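You operate a simulated robot arm through the tools that you are given. There is no shell and no other tool.

You run a simulated two-armed robot. Do the job below in one go: nothing can be reset, and whatever is moved stays where it is left.

Task
The lift is stuck. Wind it down by the hand wheel.
Fine: emergency stop in and mode knob off before you free the brake; put the brake back on.

It is judged by the outcome, as a careful person would: the job done as asked, and still so three seconds after it is handed in. It fails if anything else is knocked over, pushed out of place, dropped, spilled or broken.

Robot
Two 7-joint arms with fingered hands on one trunk that stands fixed in place. Base frame: the origin is at the foot of the trunk, x ahead of it, y to its left, z up. Lengths are in m, angles in degrees, forces in N, time in s.
The left shoulder is at [0.032, 0.186, 1.333], the right one opposite. With the tool pointing down near the work surface each hand reaches from about 0.1 to 0.6 m from the base axis, measured 20 degrees to its own side. Payload 3.6 kg a hand.
The tool frame of a hand sits at the grasp point between the pads (the TCP): z along the fingers, y along the line on which they close. The tips reach 0.026 m beyond it. The gripper opens to 0.088 m; its body begins 0.03 m behind the TCP. The gripper is a hand of 3 fingers: y runs from the thumb to the fingers, the wrist lies at [-0.017, -0.098, -0.164] in the tool frame, and closing takes about 1.5 s.
Orientation is told as [roll, pitch, yaw] about the base's x, y, z axes, in that order, counted from this pose: with the fingers straight down and the wrist toward the robot, the tool's x, y and z point along [0, 1, 0], [1, 0, 0] and [0, 0, -1] of the base frame.

Tools
- The arms move only by the tool apply_moves. It takes "left_motion", "right_motion" or both (then of equal length, played together; a hand with none holds still); each is a list of rows, each a list of 7 numbers: the shift along the base's x, y, z in m, then the turn, a rotation vector about the base's x, y, z in rad, then the gripper command, from -1 (shut) to 1 (fully open), values between in proportion. In form: [[dx, dy, dz, wx, wy, wz, fingers], ...]. A call has 1 to 20 rows; each row is the pose to reach, as a shift and turn from the pose commanded when the call began. Each row takes 0.2 s and may step no farther than 0.05 m and 8.6 degrees from the row before; otherwise, or with a gripper value out of range, the whole call is refused. A pose out of reach is approached as far as the arm can. The call stops where the force on the tool passes 90 N (or 10 N more than at its start, if that is more) or the arm is blocked; 0.2 s more then pass. The fingers move at their own pace (about 0.153 m/s each) and stop on an object; they squeeze with about 27 N. The grip force told is the motor's: it shows also when the fingers shut on nothing. Time passes only in rows, and 0.2 s behind the last, so rows that repeat a pose let the fingers close. The reply holds the time, the measured pose of the TCP, the force on the tool along the base axes, the opening and the grip force, in the units named above and with some noise, with the torque about the TCP (base axes, N m) and any sound that the robot's microphone picked up.
- Cameras (640 x 400 px; columns grow to the right, rows downward): "scene" is now at [0.2124, -0.0571, 1.2625]; the picture's right is [-0.62, -0.78, 0.00], its down [-0.20, 0.16, -0.97] and it looks along [0.75, -0.60, -0.26] (base axes); focal length 214 px, centre (320, 200). "left" rides on the left gripper at [-0.056, -0.08, -0.102] in its tool frame; the picture's right is [-0.73, -0.32, 0.60], its down [0.62, -0.67, 0.41] and it looks along [0.27, 0.68, 0.69] (tool axes); focal length 247 px, centre (320, 200). "right" rides on the right gripper at [0.056, -0.08, -0.102] in its tool frame; the picture's right is [-0.73, 0.32, -0.60], its down [-0.62, -0.66, 0.41] and it looks along [-0.27, 0.68, 0.69] (tool axes); focal length 247 px, centre (320, 200). There is no depth. A picture from a camera that has moved, and an enlarged one, comes with that camera's place and axes in the base frame and with its lens.
- camera(camera): a new picture of that camera. It takes no simulated time.
- move_column(by): moves the trunk up (or, below 0, down) by that many m; the arms and the scene camera ride with it, the base frame stays. It gives what a move gives, with no picture.
- grasp_type(shape, hand): the hand has 3 fingers and takes this shape, open, in about a second: jaw (thumb against the fingers, like two jaws); tri (thumb and two fingers); tip (a fingertip pinch); poke (one finger out to press); point (the index stretched); flat (the hand flat); cup (the hand cupped); fist (a fist). The gripper value then closes the fingers along that shape, each until it touches; the sizes above hold for jaw. It gives what a move gives, with no picture.
- pan_tilt(pan, tilt): turns the head with the scene camera to pan (to the left, within 60 degrees either way) and tilt (down, from -29 to 69), counted from straight ahead of the robot (the tilt from the chest, where the trunk bows). It gives what a move gives.
- zoom(camera, box): a new picture of the part [left, top, right, bottom] of that camera's present view, enlarged. It takes no simulated time.
- sign_off(): hands the job in; it is judged then, once.

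Nothing tells you positions but the pictures and the camera data. Unless the task says otherwise, let go and move clear before handing in.

The tools are called after "Call:" as name(argument=value, ...) on one line, values as JSON. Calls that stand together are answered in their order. apply_moves: Moves the arms, as the interface text tells. Its arguments: {"type":"object","properties":{"left_motion":{"type":"array","items":{"type":"array","items":{"type":"number"}}},"right_motion":{"type":"array","items":{"type":"array","items":{"type":"number"}}}},"required":[]} The other tools are called the same way: move_column (by) moves the trunk up or down; grasp_type (shape, hand) gives the hand a shape; pan_tilt (pan, tilt) turns the head that bears the scene camera; camera (camera) takes a picture; zoom (camera, box) takes an enlarged picture of a part of a camera's view; sign_off () hands the job in.

At the start:

```text
time_s: 0.0
left_eef_pos: [0.474, -0.0344, 1.3991]
left_tool_rot: [0.1, 0.0, 0.0]
left_ft_force: [-0.6, -0.3, -0.8]
left_ft_torque: [0.02, 0.0, 0.01]
left_gripper_width: 0.0875
left_finger_force: 0.0
left_shape: jaw
right_eef_pos: [0.3385, -0.4596, 1.3384]
right_tool_rot: [-0.1, 0.0, 0.0]
right_ft_force: [-0.3, 0.0, 0.5]
right_ft_torque: [-0.01, -0.01, 0.02]
right_gripper_width: 0.0876
right_finger_force: 0.0
right_shape: jaw
trunk travel left (down, up): [-0.475, 0.282]
head pan, tilt (commanded): [-38.7, 15.1]
```

scene: 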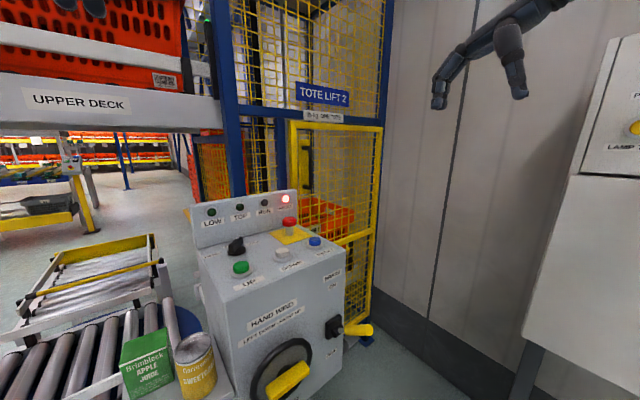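
right: 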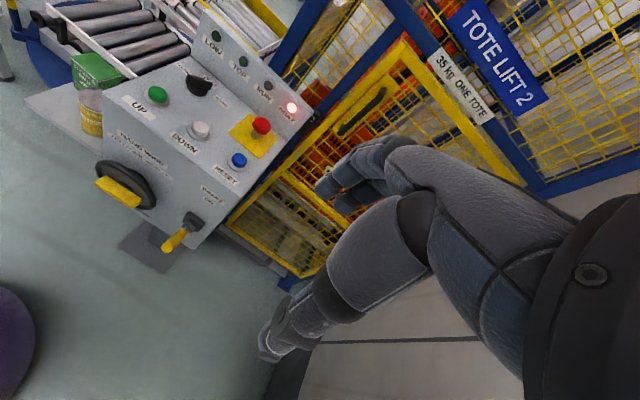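
left: 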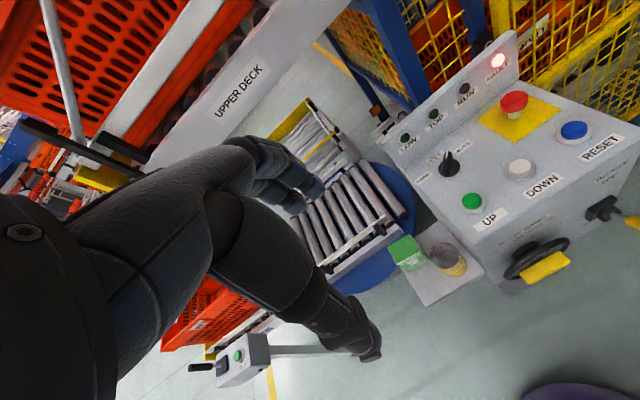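

I see a control console ahead right with an UP/DOWN/RESET row, a red emergency stop, a mode knob, a hand-wind wheel on the front and a brake lever with yellow handle. I'll look closer first before moving anything.

Call:
zoom(camera="scene", box=[180, 180, 380, 305])

Call:
zoom(camera="scene", box=[200, 270, 400, 400])

Call:
zoom(camera="left", box=[380, 20, 640, 300])

Call:
zoom(camera="right", box=[70, 20, 330, 280])

Call:
zoom(camera="scene", box=[220, 0, 400, 200])

Call:
zoom(camera="scene", box=[540, 20, 640, 200])

```text
3.20 times, centred on (280, 242) of scene
camera zoom: at [0.2124, -0.0571, 1.2625], right [-0.62, -0.78, 0.0], down [-0.2, 0.16, -0.97], along [0.75, -0.6, -0.26], focal length 686 px, centre (448, 64)
```

zoom: 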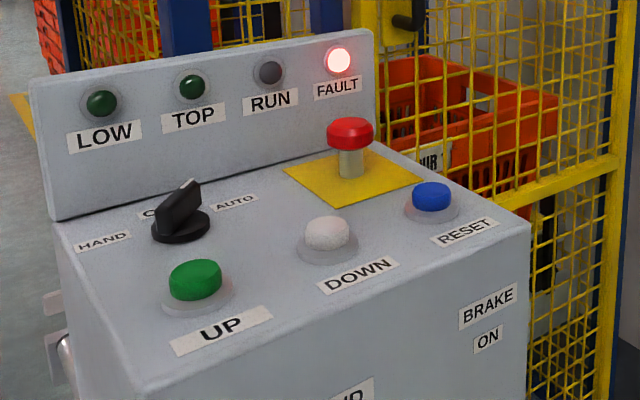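

```text
3.08 times, centred on (300, 335) of scene
camera zoom: at [0.2124, -0.0571, 1.2625], right [-0.62, -0.78, 0.0], down [-0.2, 0.16, -0.97], along [0.75, -0.6, -0.26], focal length 660 px, centre (382, -215)
```

zoom: 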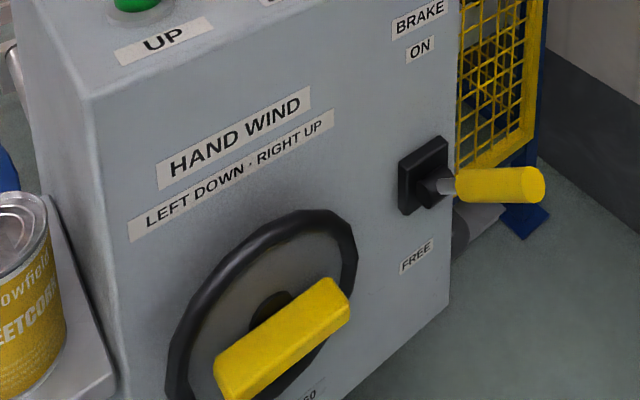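

```text
1.43 times, centred on (510, 160) of left
camera zoom: at [0.3939, -0.0914, 1.5029], right [-0.32, -0.73, -0.6], down [-0.67, 0.62, -0.41], along [0.68, 0.27, -0.69], focal length 353 px, centre (49, 257)
```

zoom: 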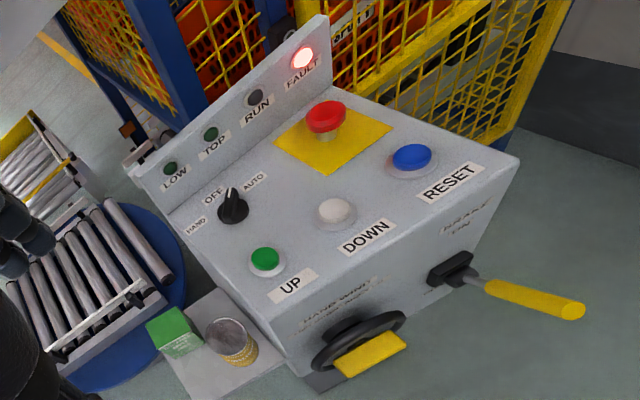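

```text
1.54 times, centred on (200, 150) of right
camera zoom: at [0.2601, -0.4031, 1.4405], right [0.32, -0.73, 0.6], down [-0.66, -0.62, -0.41], along [0.68, -0.27, -0.69], focal length 380 px, centre (505, 277)
```

zoom: 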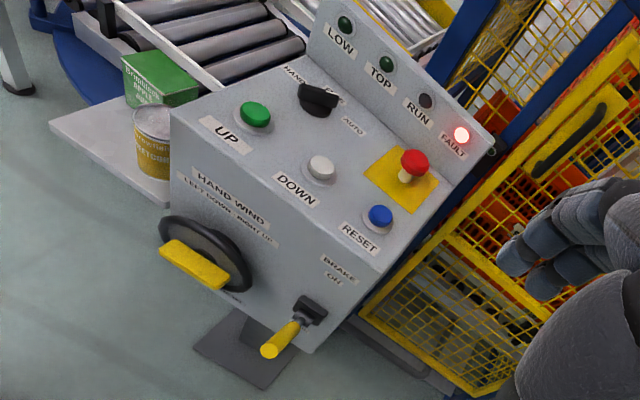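

```text
2.00 times, centred on (310, 100) of scene
camera zoom: at [0.2124, -0.0571, 1.2625], right [-0.62, -0.78, 0.0], down [-0.2, 0.16, -0.97], along [0.75, -0.6, -0.26], focal length 429 px, centre (340, 400)
```

zoom: 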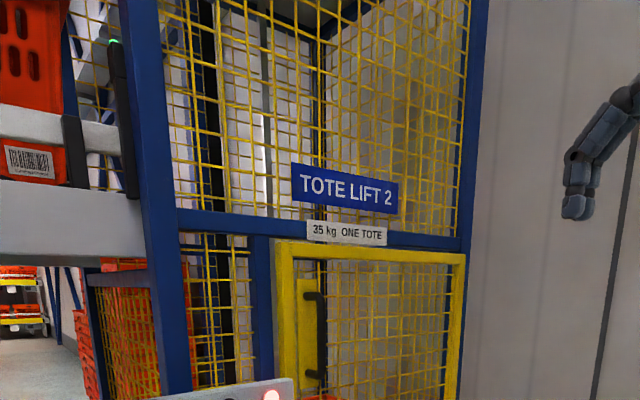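

```text
2.22 times, centred on (590, 110) of scene
camera zoom: at [0.2124, -0.0571, 1.2625], right [-0.62, -0.78, 0.0], down [-0.2, 0.16, -0.97], along [0.75, -0.6, -0.26], focal length 477 px, centre (-280, 400)
```

zoom: 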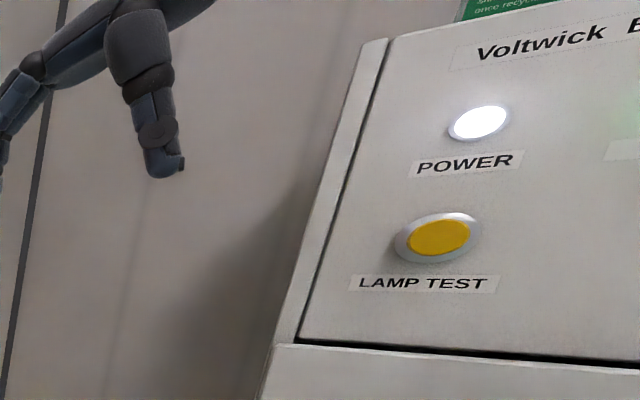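

The console seems square to me: buttons near x 0.62, e-stop about [0.71, -0.35, 1.04] (out), mode knob about [0.72, -0.20, 1.01], wheel hub about [0.52, -0.21, 0.80], brake lever at y -0.37 raised to ON. I'll look around with the head to know the surroundings before moving.

Call:
pan_tilt(pan=-20, tilt=45)

Call:
camera(camera="scene")

Call:
zoom(camera="left", box=[400, 80, 560, 220])

Call:
zoom(camera="right", box=[140, 50, 260, 150])

```text
time_s: 0.9
left_eef_pos: [0.4747, -0.0363, 1.4003]
left_tool_rot: [0.1, 0.0, 0.0]
left_ft_force: [0.0, 0.6, -0.2]
left_ft_torque: [-0.02, -0.02, 0.0]
left_gripper_width: 0.0876
left_finger_force: 0.1
left_shape: jaw
right_eef_pos: [0.34, -0.4587, 1.3387]
right_tool_rot: [0.0, 0.0, 0.1]
right_ft_force: [0.0, 0.4, 0.3]
right_ft_torque: [0.01, 0.0, 0.01]
right_gripper_width: 0.0881
right_finger_force: 0.0
right_shape: jaw
trunk travel left (down, up): [-0.475, 0.282]
head pan, tilt (commanded): [-20.0, 45.0]
```

```text
taken
camera scene: at [0.2159, -0.0266, 1.216], right [-0.34, -0.94, 0.0], down [-0.66, 0.24, -0.71], along [0.66, -0.24, -0.71], focal length 214 px, centre (320, 200)
```

scene: 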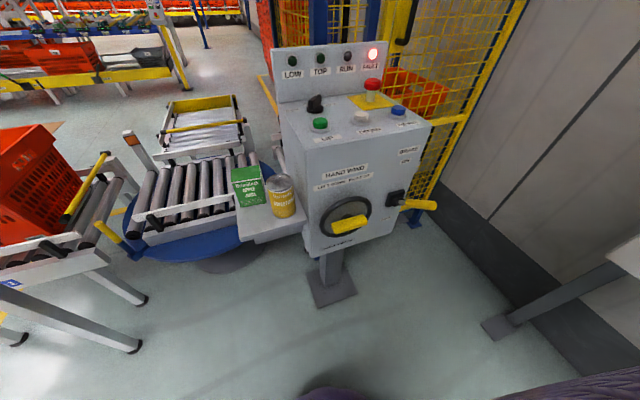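

```text
2.86 times, centred on (480, 150) of left
camera zoom: at [0.3939, -0.0914, 1.5029], right [-0.32, -0.73, -0.6], down [-0.67, 0.62, -0.41], along [0.68, 0.27, -0.69], focal length 706 px, centre (-137, 343)
```

zoom: 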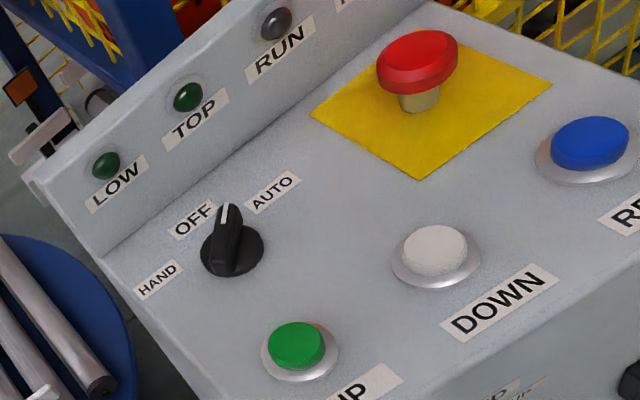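

```text
4.00 times, centred on (200, 100) of right
camera zoom: at [0.2602, -0.4031, 1.4404], right [0.32, -0.73, 0.6], down [-0.66, -0.62, -0.41], along [0.68, -0.27, -0.69], focal length 988 px, centre (800, 600)
```

zoom: 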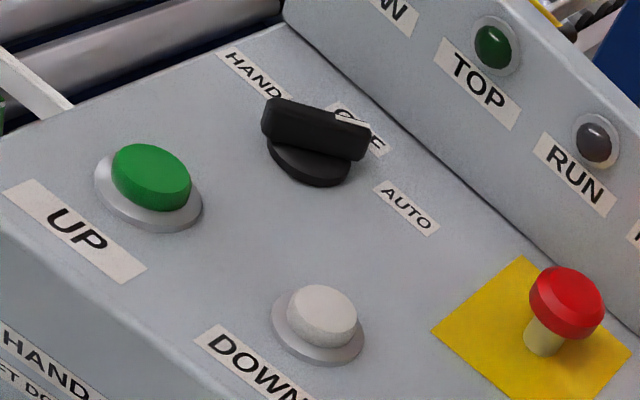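

The mode knob points forward-right, towards AUTO, so it needs turning left (anticlockwise from above) to point straight ahead at OFF. I'll look closer at the wheel, brake and cage from this view.

Call:
zoom(camera="scene", box=[270, 130, 450, 270])

Call:
zoom(camera="scene", box=[260, 30, 440, 150])

Call:
zoom(camera="scene", box=[310, 180, 390, 240])

Call:
zoom(camera="scene", box=[120, 80, 320, 260])

```text
2.86 times, centred on (360, 200) of scene
camera zoom: at [0.2159, -0.0266, 1.216], right [-0.34, -0.94, 0.0], down [-0.66, 0.24, -0.71], along [0.66, -0.24, -0.71], focal length 613 px, centre (206, 200)
```

zoom: 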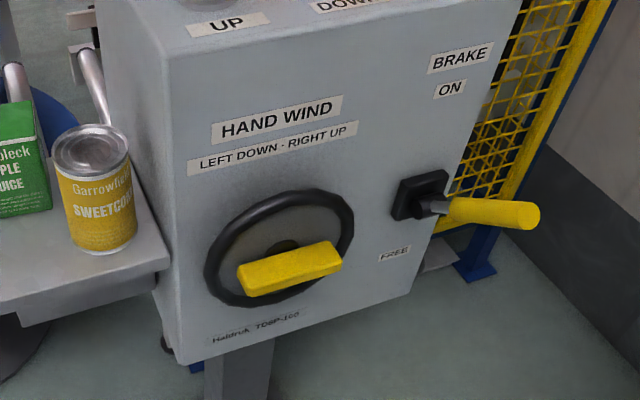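

```text
3.33 times, centred on (350, 90) of scene
camera zoom: at [0.2159, -0.0266, 1.216], right [-0.34, -0.94, 0.0], down [-0.66, 0.24, -0.71], along [0.66, -0.24, -0.71], focal length 715 px, centre (220, 567)
```

zoom: 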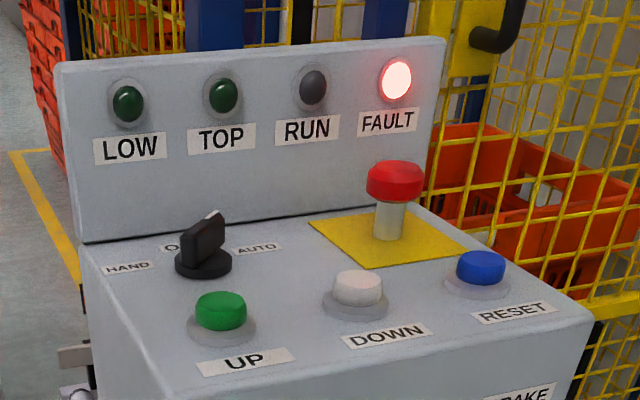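

```text
6.67 times, centred on (350, 210) of scene
camera zoom: at [0.2159, -0.0266, 1.216], right [-0.34, -0.94, 0.0], down [-0.66, 0.24, -0.71], along [0.66, -0.24, -0.71], focal length 1430 px, centre (120, 133)
```

zoom: 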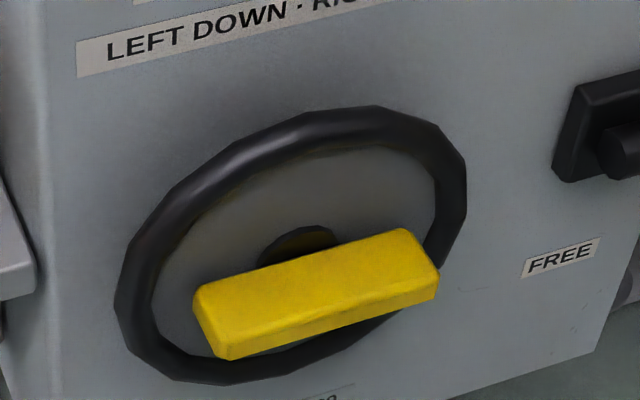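

```text
2.22 times, centred on (220, 170) of scene
camera zoom: at [0.2159, -0.0266, 1.216], right [-0.34, -0.94, 0.0], down [-0.66, 0.24, -0.71], along [0.66, -0.24, -0.71], focal length 477 px, centre (542, 267)
```

zoom: 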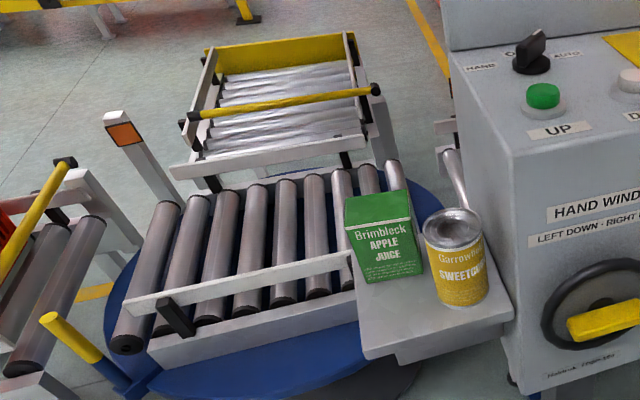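

The wheel has a yellow bar grip across its hub (bar lies level, centred near [0.50, -0.21, 0.80]). I'll look to the right and left to check clearance before lowering the trunk.

Call:
pan_tilt(pan=-60, tilt=20)

Call:
camera(camera="scene")

Call:
pan_tilt(pan=30, tilt=30)

Call:
camera(camera="scene")

Call:
pan_tilt(pan=-25, tilt=10)

Call:
camera(camera="scene")

```text
time_s: 2.0
left_eef_pos: [0.4747, -0.0351, 1.3996]
left_tool_rot: [0.0, -0.1, 0.0]
left_ft_force: [0.4, -0.4, 0.4]
left_ft_torque: [0.01, 0.0, 0.01]
left_gripper_width: 0.0878
left_finger_force: 0.1
left_shape: jaw
right_eef_pos: [0.3396, -0.4596, 1.3394]
right_tool_rot: [0.0, 0.0, 0.0]
right_ft_force: [0.3, -0.3, 0.8]
right_ft_torque: [0.04, 0.01, -0.04]
right_gripper_width: 0.0877
right_finger_force: 0.0
right_shape: jaw
trunk travel left (down, up): [-0.475, 0.282]
head pan, tilt (commanded): [-60.0, 20.0]
```

```text
taken
camera scene: at [0.1862, -0.0793, 1.2545], right [-0.87, -0.5, 0.0], down [-0.17, 0.3, -0.94], along [0.47, -0.81, -0.34], focal length 214 px, centre (320, 200)
```

scene: 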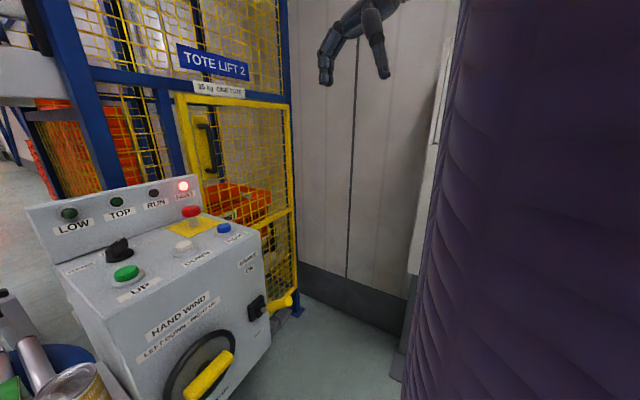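

```text
time_s: 3.7
left_eef_pos: [0.4748, -0.0352, 1.3996]
left_tool_rot: [0.0, 0.0, 0.0]
left_ft_force: [0.6, -0.1, -0.5]
left_ft_torque: [-0.03, -0.01, 0.02]
left_gripper_width: 0.0876
left_finger_force: 0.0
left_shape: jaw
right_eef_pos: [0.3386, -0.4595, 1.3388]
right_tool_rot: [0.0, -0.1, 0.0]
right_ft_force: [0.3, 0.2, 0.8]
right_ft_torque: [0.01, 0.05, -0.01]
right_gripper_width: 0.0875
right_finger_force: 0.0
right_shape: jaw
trunk travel left (down, up): [-0.475, 0.282]
head pan, tilt (commanded): [30.0, 30.0]
```

```text
taken
camera scene: at [0.2179, 0.0465, 1.2385], right [0.5, -0.87, 0.0], down [-0.43, -0.25, -0.87], along [0.75, 0.43, -0.5], focal length 214 px, centre (320, 200)
```

scene: 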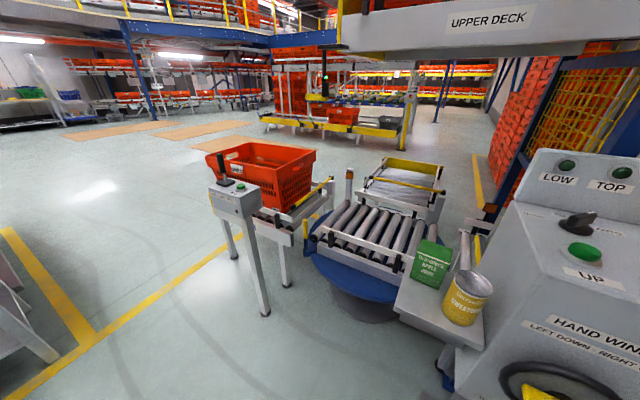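

```text
time_s: 4.9
left_eef_pos: [0.4747, -0.0351, 1.4011]
left_tool_rot: [-0.1, 0.0, 0.0]
left_ft_force: [1.2, 0.6, -1.1]
left_ft_torque: [0.02, 0.02, -0.02]
left_gripper_width: 0.0875
left_finger_force: 0.0
left_shape: jaw
right_eef_pos: [0.3391, -0.4592, 1.3396]
right_tool_rot: [0.1, 0.1, 0.1]
right_ft_force: [0.5, 0.3, 1.2]
right_ft_torque: [-0.01, 0.0, 0.0]
right_gripper_width: 0.0879
right_finger_force: 0.0
right_shape: jaw
trunk travel left (down, up): [-0.475, 0.282]
head pan, tilt (commanded): [-25.0, 10.0]
```

```text
taken
camera scene: at [0.2238, -0.0379, 1.2708], right [-0.42, -0.91, 0.0], down [-0.16, 0.07, -0.98], along [0.89, -0.42, -0.17], focal length 214 px, centre (320, 200)
```

scene: 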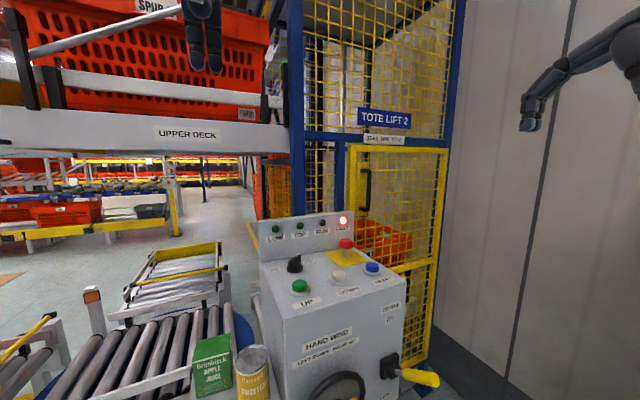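

Surroundings are clear of the arms: charger box is about 0.4 m beyond the right arm, roller table and side shelf with cans left of the console are low. I'll lower the trunk a little and set the right hand to the poke shape for the e-stop.

Call:
move_column(by=-0.18)

Call:
grasp_type(hand="right", shape="poke")

Call:
camera(camera="scene")

Call:
camera(camera="right")

```text
time_s: 6.9
left_eef_pos: [0.4751, -0.0355, 1.2199]
left_tool_rot: [0.0, 0.1, 0.1]
left_ft_force: [-1.0, 0.3, 0.0]
left_ft_torque: [-0.02, -0.01, 0.02]
left_gripper_width: 0.0879
left_finger_force: 0.0
left_shape: jaw
right_eef_pos: [0.3391, -0.4584, 1.1594]
right_tool_rot: [0.0, 0.0, 0.0]
right_ft_force: [0.7, 0.3, 0.8]
right_ft_torque: [0.0, -0.04, 0.0]
right_gripper_width: 0.0876
right_finger_force: 0.1
right_shape: jaw
trunk travel left (down, up): [-0.295, 0.462]
head pan, tilt (commanded): [-25.0, 10.0]
```

```text
time_s: 7.8
left_eef_pos: [0.4755, -0.0346, 1.2194]
left_tool_rot: [0.0, 0.0, 0.0]
left_ft_force: [0.3, 0.4, -0.4]
left_ft_torque: [0.01, 0.01, 0.01]
left_gripper_width: 0.0877
left_finger_force: 0.1
left_shape: jaw
right_eef_pos: [0.3396, -0.4598, 1.1574]
right_tool_rot: [0.0, 0.1, 0.0]
right_ft_force: [0.7, 0.2, 0.1]
right_ft_torque: [0.0, -0.01, 0.01]
right_gripper_width: 0.0
right_finger_force: 0.1
right_shape: poke
trunk travel left (down, up): [-0.295, 0.462]
head pan, tilt (commanded): [-25.0, 10.0]
```

```text
taken
camera scene: at [0.2449, -0.038, 1.079], right [-0.42, -0.91, 0.0], down [-0.16, 0.07, -0.98], along [0.89, -0.42, -0.17], focal length 214 px, centre (320, 200)
```

scene: 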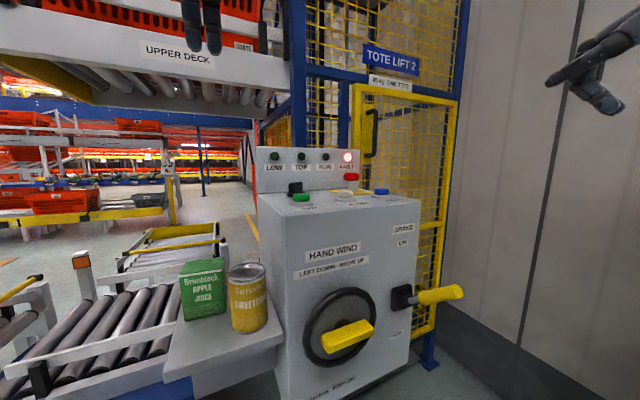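

```text
taken
camera right: at [0.2602, -0.4031, 1.2604], right [0.32, -0.73, 0.6], down [-0.66, -0.62, -0.41], along [0.68, -0.27, -0.69], focal length 247 px, centre (320, 200)
```

right: 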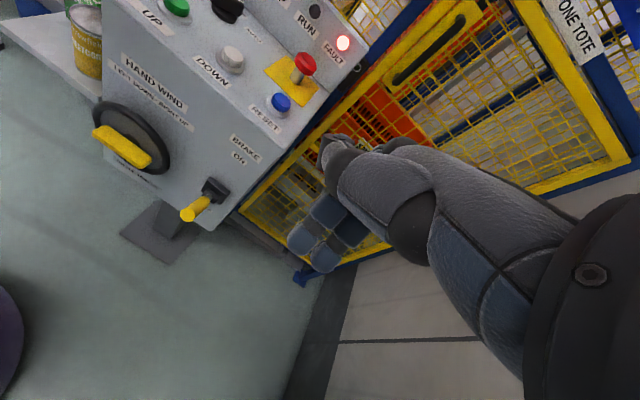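

The poke shape is formed; I'll zoom in to see which finger stands out and where its tip is relative to the tool.

Call:
zoom(camera="scene", box=[520, 0, 640, 140])

Call:
zoom(camera="right", box=[260, 110, 480, 290])

Call:
pan_tilt(pan=-55, tilt=0)

Call:
camera(camera="scene")

```text
2.86 times, centred on (580, 70) of scene
camera zoom: at [0.2449, -0.038, 1.079], right [-0.42, -0.91, 0.0], down [-0.16, 0.07, -0.98], along [0.89, -0.42, -0.17], focal length 613 px, centre (-423, 571)
```

zoom: 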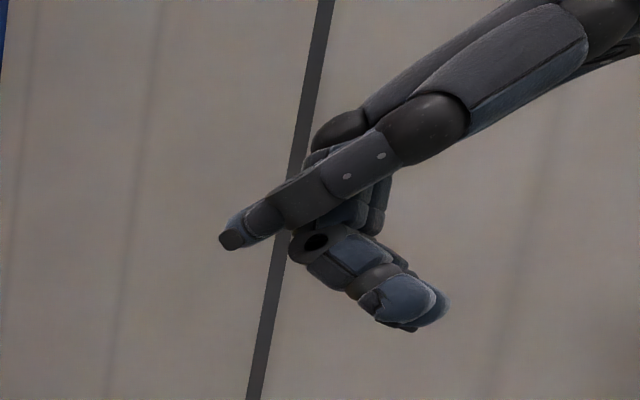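

```text
2.22 times, centred on (370, 200) of right
camera zoom: at [0.2602, -0.4031, 1.2604], right [0.32, -0.73, 0.6], down [-0.66, -0.62, -0.41], along [0.68, -0.27, -0.69], focal length 549 px, centre (209, 200)
```

zoom: 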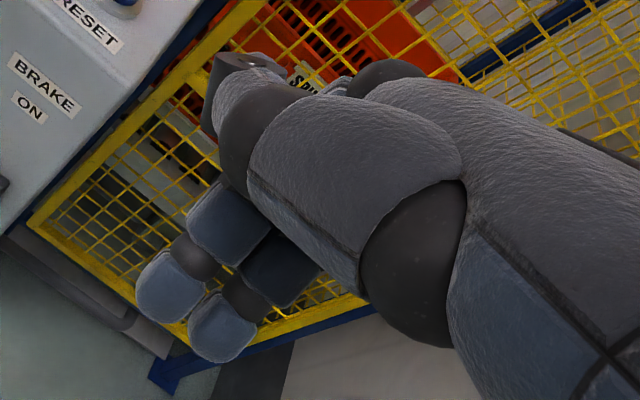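

```text
time_s: 8.8
left_eef_pos: [0.4744, -0.0355, 1.2186]
left_tool_rot: [0.0, 0.0, 0.0]
left_ft_force: [0.3, 0.2, 0.2]
left_ft_torque: [-0.03, 0.0, -0.04]
left_gripper_width: 0.0875
left_finger_force: 0.0
left_shape: jaw
right_eef_pos: [0.3398, -0.4593, 1.1592]
right_tool_rot: [0.0, 0.0, 0.0]
right_ft_force: [0.4, -0.2, 0.5]
right_ft_torque: [0.04, -0.01, -0.01]
right_gripper_width: 0.0001
right_finger_force: 0.0
right_shape: poke
trunk travel left (down, up): [-0.295, 0.462]
head pan, tilt (commanded): [-55.0, 0.0]
```

```text
taken
camera scene: at [0.2124, -0.0724, 1.095], right [-0.82, -0.57, 0.0], down [0.0, 0.0, -1.0], along [0.57, -0.82, 0.0], focal length 214 px, centre (320, 200)
```

scene: 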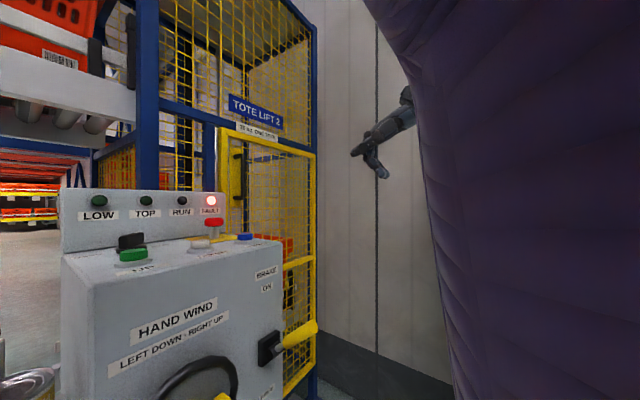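

The poke index points mostly forward, not down, so a closed jaw pressing from above is a better e-stop pusher. I'll go back to jaw, close it, and bring the right hand to a point above the e-stop, tilted a bit forward.

Call:
grasp_type(hand="right", shape="jaw")

Call:
pan_tilt(pan=-28, tilt=15)

Call:
apply_moves(right_motion=[[0.0, 0, 0.03, 0, -0.06, 0, -1], [0.04, 0.005, 0.05, 0, -0.12, 0, -1], [0.085, 0.015, 0.055, 0, -0.18, 0, -1], [0.13, 0.03, 0.055, 0, -0.24, 0, -1], [0.175, 0.045, 0.055, 0, -0.3, 0, -1], [0.215, 0.06, 0.055, 0, -0.36, 0, -1], [0.255, 0.075, 0.055, 0, -0.42, 0, -1], [0.29, 0.09, 0.05, 0, -0.436, 0, -1], [0.325, 0.105, 0.045, 0, -0.436, 0, -1], [0.3615, 0.1135, 0.035, 0, -0.436, 0, -1], [0.3615, 0.1135, 0.035, 0, -0.436, 0, -1]])

Call:
camera(camera="scene")

Call:
camera(camera="right")

Call:
camera(camera="left")

```text
time_s: 9.7
left_eef_pos: [0.4746, -0.0353, 1.2208]
left_tool_rot: [0.0, -0.1, 0.1]
left_ft_force: [-0.4, 0.2, 0.3]
left_ft_torque: [0.0, -0.02, 0.05]
left_gripper_width: 0.0876
left_finger_force: 0.1
left_shape: jaw
right_eef_pos: [0.3378, -0.46, 1.1589]
right_tool_rot: [-0.1, 0.0, 0.0]
right_ft_force: [-0.4, -0.6, 0.0]
right_ft_torque: [0.02, 0.01, 0.04]
right_gripper_width: 0.0878
right_finger_force: 0.1
right_shape: jaw
trunk travel left (down, up): [-0.295, 0.462]
head pan, tilt (commanded): [-55.0, 0.0]
```

```text
time_s: 10.6
left_eef_pos: [0.4752, -0.0364, 1.2197]
left_tool_rot: [0.0, 0.0, 0.0]
left_ft_force: [0.0, 0.3, 0.4]
left_ft_torque: [-0.03, -0.01, -0.01]
left_gripper_width: 0.0877
left_finger_force: 0.1
left_shape: jaw
right_eef_pos: [0.339, -0.4586, 1.1577]
right_tool_rot: [-0.1, 0.0, 0.0]
right_ft_force: [-0.4, -0.5, -1.0]
right_ft_torque: [0.02, 0.02, 0.0]
right_gripper_width: 0.0881
right_finger_force: 0.1
right_shape: jaw
trunk travel left (down, up): [-0.295, 0.462]
head pan, tilt (commanded): [-28.0, 15.0]
```

```text
time_s: 13.0
left_eef_pos: [0.4733, -0.0346, 1.2206]
left_tool_rot: [0.0, 0.1, 0.1]
left_ft_force: [-0.5, -1.2, 0.6]
left_ft_torque: [0.0, -0.02, -0.01]
left_gripper_width: 0.0874
left_finger_force: 0.1
left_shape: jaw
right_eef_pos: [0.7002, -0.3448, 1.195]
right_tool_rot: [0.1, -25.1, 0.0]
right_ft_force: [0.5, 0.0, 0.7]
right_ft_torque: [0.02, 0.02, 0.02]
right_gripper_width: 0.0
right_finger_force: 26.7
right_shape: jaw
trunk travel left (down, up): [-0.295, 0.462]
head pan, tilt (commanded): [-28.0, 15.0]
```

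```text
taken
camera scene: at [0.2426, -0.0426, 1.0711], right [-0.47, -0.88, 0.0], down [-0.23, 0.12, -0.97], along [0.85, -0.45, -0.26], focal length 214 px, centre (320, 200)
```

scene: 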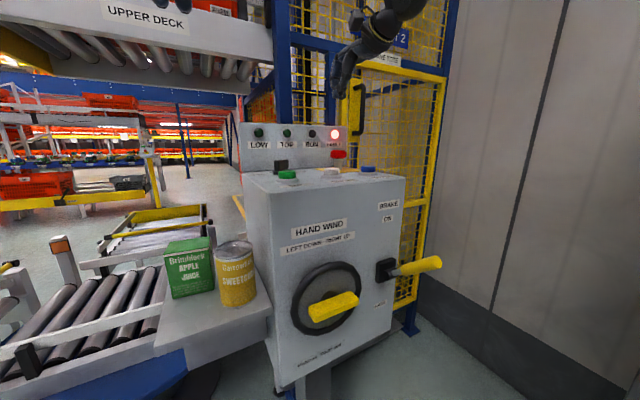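

```text
taken
camera right: at [0.5864, -0.2896, 1.252], right [0.04, -0.73, 0.68], down [-0.43, -0.62, -0.65], along [0.9, -0.27, -0.34], focal length 247 px, centre (320, 200)
```

right: 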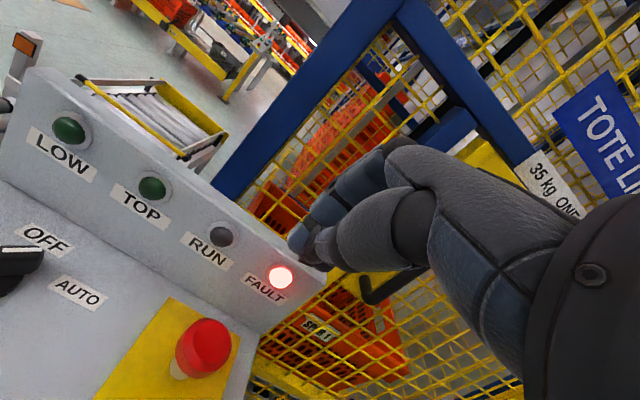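

```text
taken
camera left: at [0.3932, -0.0914, 1.3232], right [-0.32, -0.73, -0.6], down [-0.67, 0.62, -0.41], along [0.68, 0.27, -0.69], focal length 247 px, centre (320, 200)
```

left: 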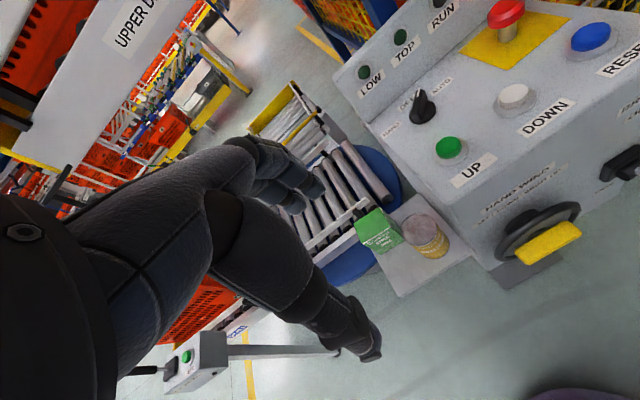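

The right hand is above the e-stop with clearance to the lamp panel. I'll lower straight down onto the red mushroom and press gently in small steps.

Call:
apply_moves(right_motion=[[0.003, -0.002, -0.04, 0, 0, 0, -1], [0.003, -0.002, -0.08, 0, 0, 0, -1], [0.003, -0.002, -0.105, 0, 0, 0, -1], [0.003, -0.002, -0.115, 0, 0, 0, -1], [0.003, -0.002, -0.12, 0, 0, 0, -1]])

Call:
zoom(camera="scene", box=[270, 80, 430, 190])

Call:
camera(camera="right")

Call:
zoom(camera="left", box=[380, 0, 640, 160])

```text
time_s: 14.2
left_eef_pos: [0.4743, -0.0343, 1.2198]
left_tool_rot: [0.0, 0.0, 0.0]
left_ft_force: [0.1, 0.0, 0.4]
left_ft_torque: [0.0, 0.02, 0.0]
left_gripper_width: 0.0875
left_finger_force: 0.0
left_shape: jaw
right_eef_pos: [0.7003, -0.3472, 1.0757]
right_tool_rot: [-0.1, -25.3, 0.1]
right_ft_force: [-2.1, -0.8, 6.5]
right_ft_torque: [0.01, 0.0, 0.02]
right_gripper_width: 0.0003
right_finger_force: 26.7
right_shape: jaw
trunk travel left (down, up): [-0.295, 0.462]
head pan, tilt (commanded): [-28.0, 15.0]
```

```text
3.64 times, centred on (350, 135) of scene
camera zoom: at [0.2426, -0.0423, 1.0712], right [-0.47, -0.88, 0.0], down [-0.23, 0.12, -0.97], along [0.85, -0.45, -0.26], focal length 780 px, centre (211, 436)
```

zoom: 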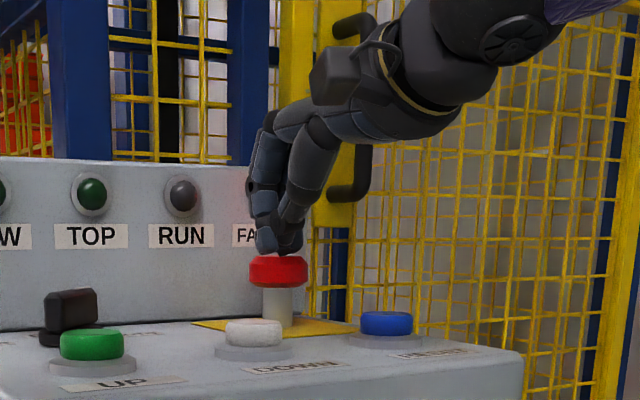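

```text
taken
camera right: at [0.5865, -0.2911, 1.1338], right [0.03, -0.73, 0.68], down [-0.43, -0.62, -0.66], along [0.9, -0.27, -0.33], focal length 247 px, centre (320, 200)
```

right: 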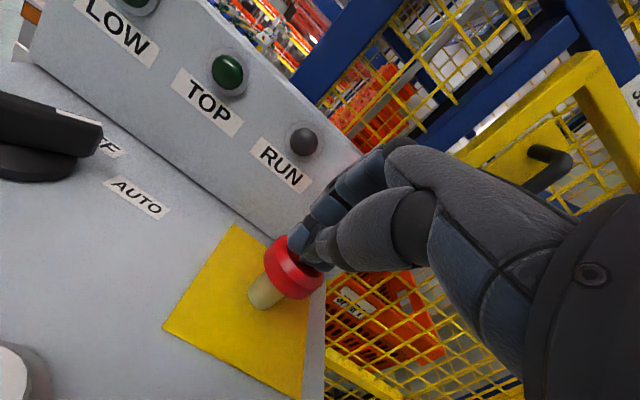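

```text
2.46 times, centred on (510, 80) of left
camera zoom: at [0.3932, -0.091, 1.3233], right [-0.32, -0.73, -0.6], down [-0.67, 0.62, -0.41], along [0.68, 0.27, -0.69], focal length 608 px, centre (-148, 495)
```

zoom: 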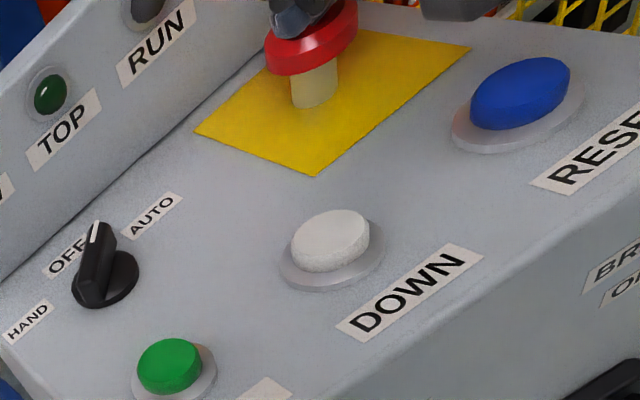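

Contact felt on the mushroom (about 6 N). I'll press further in small steps.

Call:
apply_moves(right_motion=[[0.003, 0, -0.003, 0, 0, 0, -1], [0.003, 0, -0.006, 0, 0, 0, -1], [0.003, 0, -0.009, 0, 0, 0, -1], [0.003, 0, -0.012, 0, 0, 0, -1], [0.003, 0, -0.015, 0, 0, 0, -1]])

Call:
zoom(camera="scene", box=[270, 80, 430, 190])

Call:
camera(camera="right")

```text
time_s: 15.4
left_eef_pos: [0.472, -0.0343, 1.2208]
left_tool_rot: [0.1, -0.1, 0.0]
left_ft_force: [0.2, 0.8, 0.5]
left_ft_torque: [-0.02, 0.0, -0.02]
left_gripper_width: 0.0878
left_finger_force: 0.1
left_shape: jaw
right_eef_pos: [0.7052, -0.3468, 1.0656]
right_tool_rot: [0.0, -25.6, 0.0]
right_ft_force: [-5.1, -1.8, 22.9]
right_ft_torque: [0.04, -0.03, -0.01]
right_gripper_width: 0.0
right_finger_force: 27.5
right_shape: jaw
trunk travel left (down, up): [-0.295, 0.462]
head pan, tilt (commanded): [-28.0, 15.0]
```

```text
3.64 times, centred on (350, 135) of scene
camera zoom: at [0.2405, -0.0418, 1.0719], right [-0.47, -0.88, 0.0], down [-0.23, 0.12, -0.97], along [0.85, -0.45, -0.26], focal length 780 px, centre (211, 436)
```

zoom: 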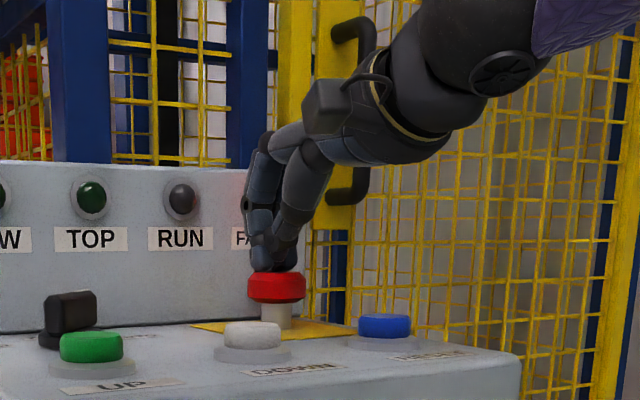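

```text
taken
camera right: at [0.5906, -0.2909, 1.1228], right [0.03, -0.74, 0.68], down [-0.42, -0.62, -0.66], along [0.91, -0.27, -0.33], focal length 247 px, centre (320, 200)
```

right: 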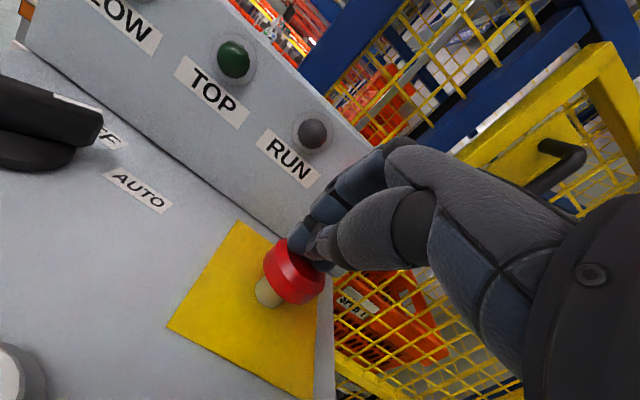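

The button is going down against its spring (23 N), no latch sound yet. I'll keep pressing.

Call:
apply_moves(right_motion=[[0.001, 0, -0.004, 0, 0, 0, -1], [0.001, 0, -0.008, 0, 0, 0, -1], [0.001, 0, -0.012, 0, 0, 0, -1], [0.001, 0, -0.016, 0, 0, 0, -1]])

Call:
zoom(camera="scene", box=[270, 80, 430, 190])

```text
time_s: 16.4
left_eef_pos: [0.4663, -0.0323, 1.2223]
left_tool_rot: [-0.2, -0.2, 0.1]
left_ft_force: [-0.9, -0.1, -0.5]
left_ft_torque: [-0.02, 0.0, -0.01]
left_gripper_width: 0.0877
left_finger_force: 0.1
left_shape: jaw
right_eef_pos: [0.7055, -0.3466, 1.0652]
right_tool_rot: [0.4, -27.0, -0.2]
right_ft_force: [-12.3, -7.0, 56.1]
right_ft_torque: [-0.22, -0.36, -0.04]
right_gripper_width: 0.0001
right_finger_force: 26.5
right_shape: jaw
trunk travel left (down, up): [-0.295, 0.462]
head pan, tilt (commanded): [-28.0, 15.0]
```

```text
3.64 times, centred on (350, 135) of scene
camera zoom: at [0.2368, -0.0412, 1.073], right [-0.47, -0.88, 0.0], down [-0.22, 0.12, -0.97], along [0.85, -0.45, -0.25], focal length 780 px, centre (211, 436)
```

zoom: 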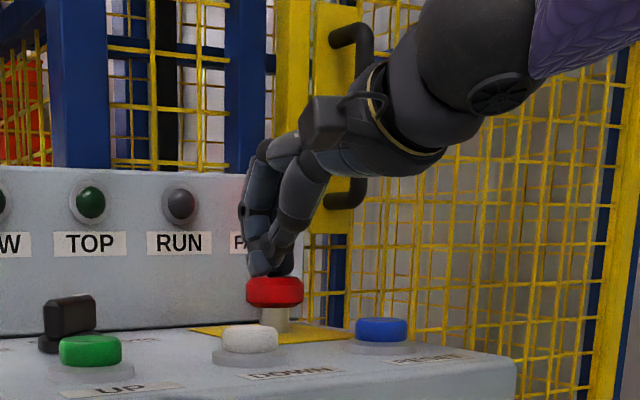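

The force climbs without further travel, so the button is bottomed. I'll lift off and check that it stays in.

Call:
apply_moves(right_motion=[[0.0, 0, 0.015, 0, 0, 0, -1], [0.0, 0, 0.04, 0, 0, 0, -1], [-0.01, 0, 0.085, 0, 0, 0, -1], [-0.04, -0.0, 0.125, 0, 0, 0, -1], [-0.085, 0.0, 0.14, 0, 0, 0, -1]])

Call:
zoom(camera="scene", box=[230, 80, 430, 210])

Call:
zoom(camera="left", box=[380, 0, 640, 160])

Call:
camera(camera="right")

```text
time_s: 17.6
left_eef_pos: [0.4744, -0.0355, 1.2195]
left_tool_rot: [0.0, 0.0, 0.0]
left_ft_force: [-0.5, 0.3, 0.2]
left_ft_torque: [0.02, -0.01, 0.0]
left_gripper_width: 0.0877
left_finger_force: 0.1
left_shape: jaw
right_eef_pos: [0.6207, -0.3495, 1.1831]
right_tool_rot: [0.0, -25.1, 0.1]
right_ft_force: [0.0, -0.3, 0.9]
right_ft_torque: [-0.01, 0.0, 0.0]
right_gripper_width: 0.0
right_finger_force: 26.9
right_shape: jaw
trunk travel left (down, up): [-0.295, 0.462]
head pan, tilt (commanded): [-28.0, 15.0]
```

```text
3.08 times, centred on (330, 145) of scene
camera zoom: at [0.2421, -0.0427, 1.0712], right [-0.47, -0.88, 0.0], down [-0.23, 0.12, -0.97], along [0.85, -0.45, -0.26], focal length 660 px, centre (289, 369)
```

zoom: 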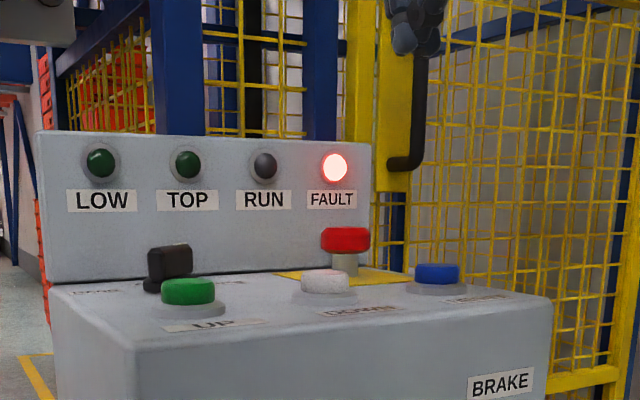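

```text
2.46 times, centred on (510, 80) of left
camera zoom: at [0.3926, -0.0915, 1.3234], right [-0.32, -0.73, -0.6], down [-0.66, 0.62, -0.41], along [0.68, 0.27, -0.69], focal length 608 px, centre (-148, 495)
```

zoom: 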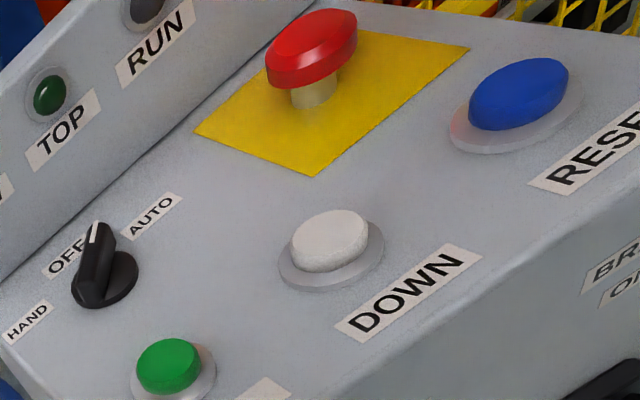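

```text
taken
camera right: at [0.507, -0.2924, 1.2414], right [0.04, -0.73, 0.68], down [-0.43, -0.62, -0.65], along [0.9, -0.27, -0.34], focal length 247 px, centre (320, 200)
```

right: 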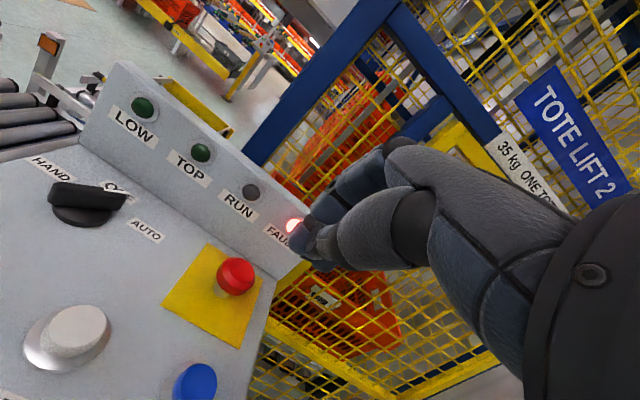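

The e-stop head now sits about 1 cm lower and stays there, so it is latched in. Next is the mode knob; I'll measure its position and angle closely.

Call:
zoom(camera="left", box=[380, 70, 480, 140])

Call:
zoom(camera="right", box=[20, 130, 180, 250])

Call:
zoom(camera="scene", box=[240, 140, 320, 190])

```text
5.71 times, centred on (430, 105) of left
camera zoom: at [0.3926, -0.0915, 1.3234], right [-0.32, -0.73, -0.6], down [-0.66, 0.62, -0.41], along [0.68, 0.27, -0.69], focal length 1411 px, centre (-309, 743)
```

zoom: 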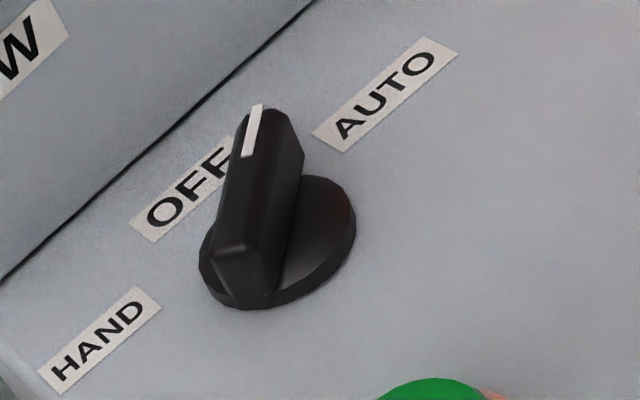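

```text
3.33 times, centred on (100, 190) of right
camera zoom: at [0.507, -0.2924, 1.2414], right [0.04, -0.73, 0.68], down [-0.43, -0.62, -0.65], along [0.9, -0.27, -0.34], focal length 823 px, centre (1053, 233)
```

zoom: 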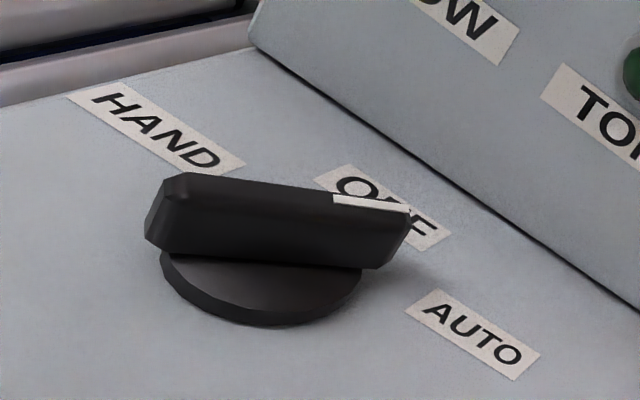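

```text
8.00 times, centred on (280, 165) of scene
camera zoom: at [0.2421, -0.0427, 1.0712], right [-0.47, -0.88, 0.0], down [-0.23, 0.12, -0.97], along [0.85, -0.45, -0.26], focal length 1716 px, centre (640, 480)
```

zoom: 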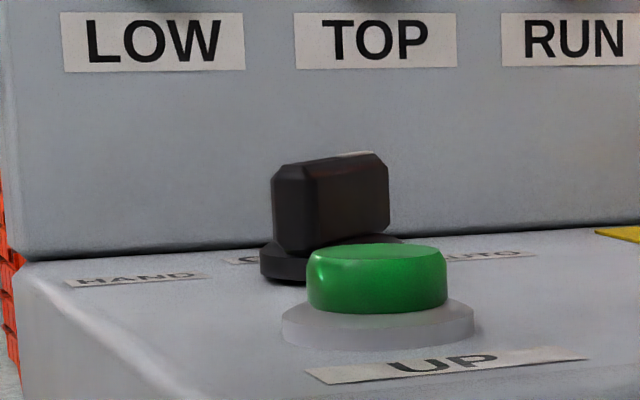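

The knob bar runs from about [0.692, -0.179] to its pointer at [0.728, -0.212], top z 1.029: it points 43° right, i.e. AUTO. I'll turn the right hand so its jaws straddle the bar and hover above it.

Call:
apply_moves(right_motion=[[0.011, 0.019, 0, -0.0714, 0.0296, 0.0832, 0.36], [0.022, 0.038, 0, -0.1428, 0.0592, 0.1663, 0.36], [0.033, 0.0575, 0, -0.2142, 0.0888, 0.2495, 0.36], [0.044, 0.077, 0, -0.2857, 0.1184, 0.3327, 0.36], [0.055, 0.096, 0, -0.3571, 0.148, 0.4158, 0.36], [0.066, 0.115, 0, -0.4285, 0.1776, 0.499, 0.36], [0.077, 0.134, 0, -0.4999, 0.2072, 0.5821, 0.36], [0.0885, 0.1535, 0, -0.5713, 0.2368, 0.6653, 0.36], [0.0885, 0.1535, -0.035, -0.5713, 0.2368, 0.6653, 0.36], [0.0885, 0.1535, -0.065, -0.5713, 0.2368, 0.6653, 0.36]])

Call:
camera(camera="right")

Call:
zoom(camera="left", box=[340, 0, 540, 140])

Call:
zoom(camera="scene", box=[230, 70, 430, 200])

```text
time_s: 19.8
left_eef_pos: [0.4757, -0.034, 1.2186]
left_tool_rot: [0.0, 0.1, -0.1]
left_ft_force: [-0.3, 0.0, 0.1]
left_ft_torque: [0.0, 0.0, -0.01]
left_gripper_width: 0.0875
left_finger_force: 0.0
left_shape: jaw
right_eef_pos: [0.6845, -0.2125, 1.1132]
right_tool_rot: [-25.0, 0.0, 45.0]
right_ft_force: [0.2, 0.9, 0.0]
right_ft_torque: [-0.01, 0.05, -0.03]
right_gripper_width: 0.0598
right_finger_force: 0.1
right_shape: jaw
right hand out of reach, approached as far as the arm can: row 7, 8, 9, 10
trunk travel left (down, up): [-0.295, 0.462]
head pan, tilt (commanded): [-28.0, 15.0]
```

```text
taken
camera right: at [0.563, -0.2024, 1.1817], right [0.52, -0.07, 0.85], down [0.05, -0.99, -0.11], along [0.85, 0.1, -0.51], focal length 247 px, centre (320, 200)
```

right: 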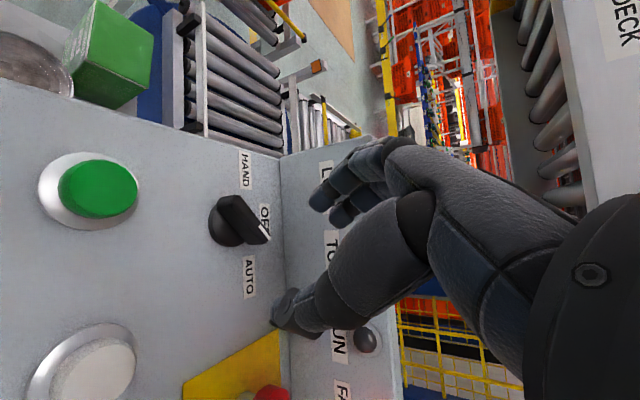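

```text
2.86 times, centred on (440, 70) of left
camera zoom: at [0.3949, -0.0909, 1.3226], right [-0.32, -0.73, -0.6], down [-0.67, 0.62, -0.41], along [0.67, 0.27, -0.69], focal length 706 px, centre (-23, 571)
```

zoom: 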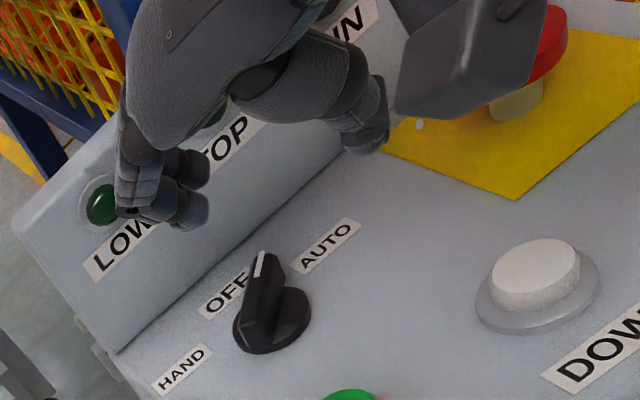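

```text
3.08 times, centred on (330, 135) of scene
camera zoom: at [0.2439, -0.0422, 1.0707], right [-0.47, -0.88, 0.0], down [-0.23, 0.12, -0.97], along [0.85, -0.45, -0.26], focal length 660 px, centre (289, 400)
```

zoom: 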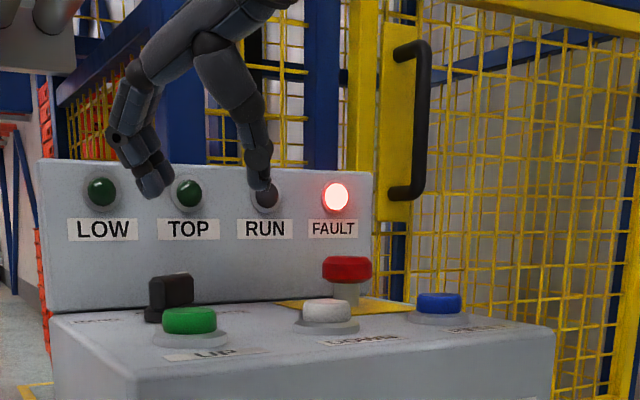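

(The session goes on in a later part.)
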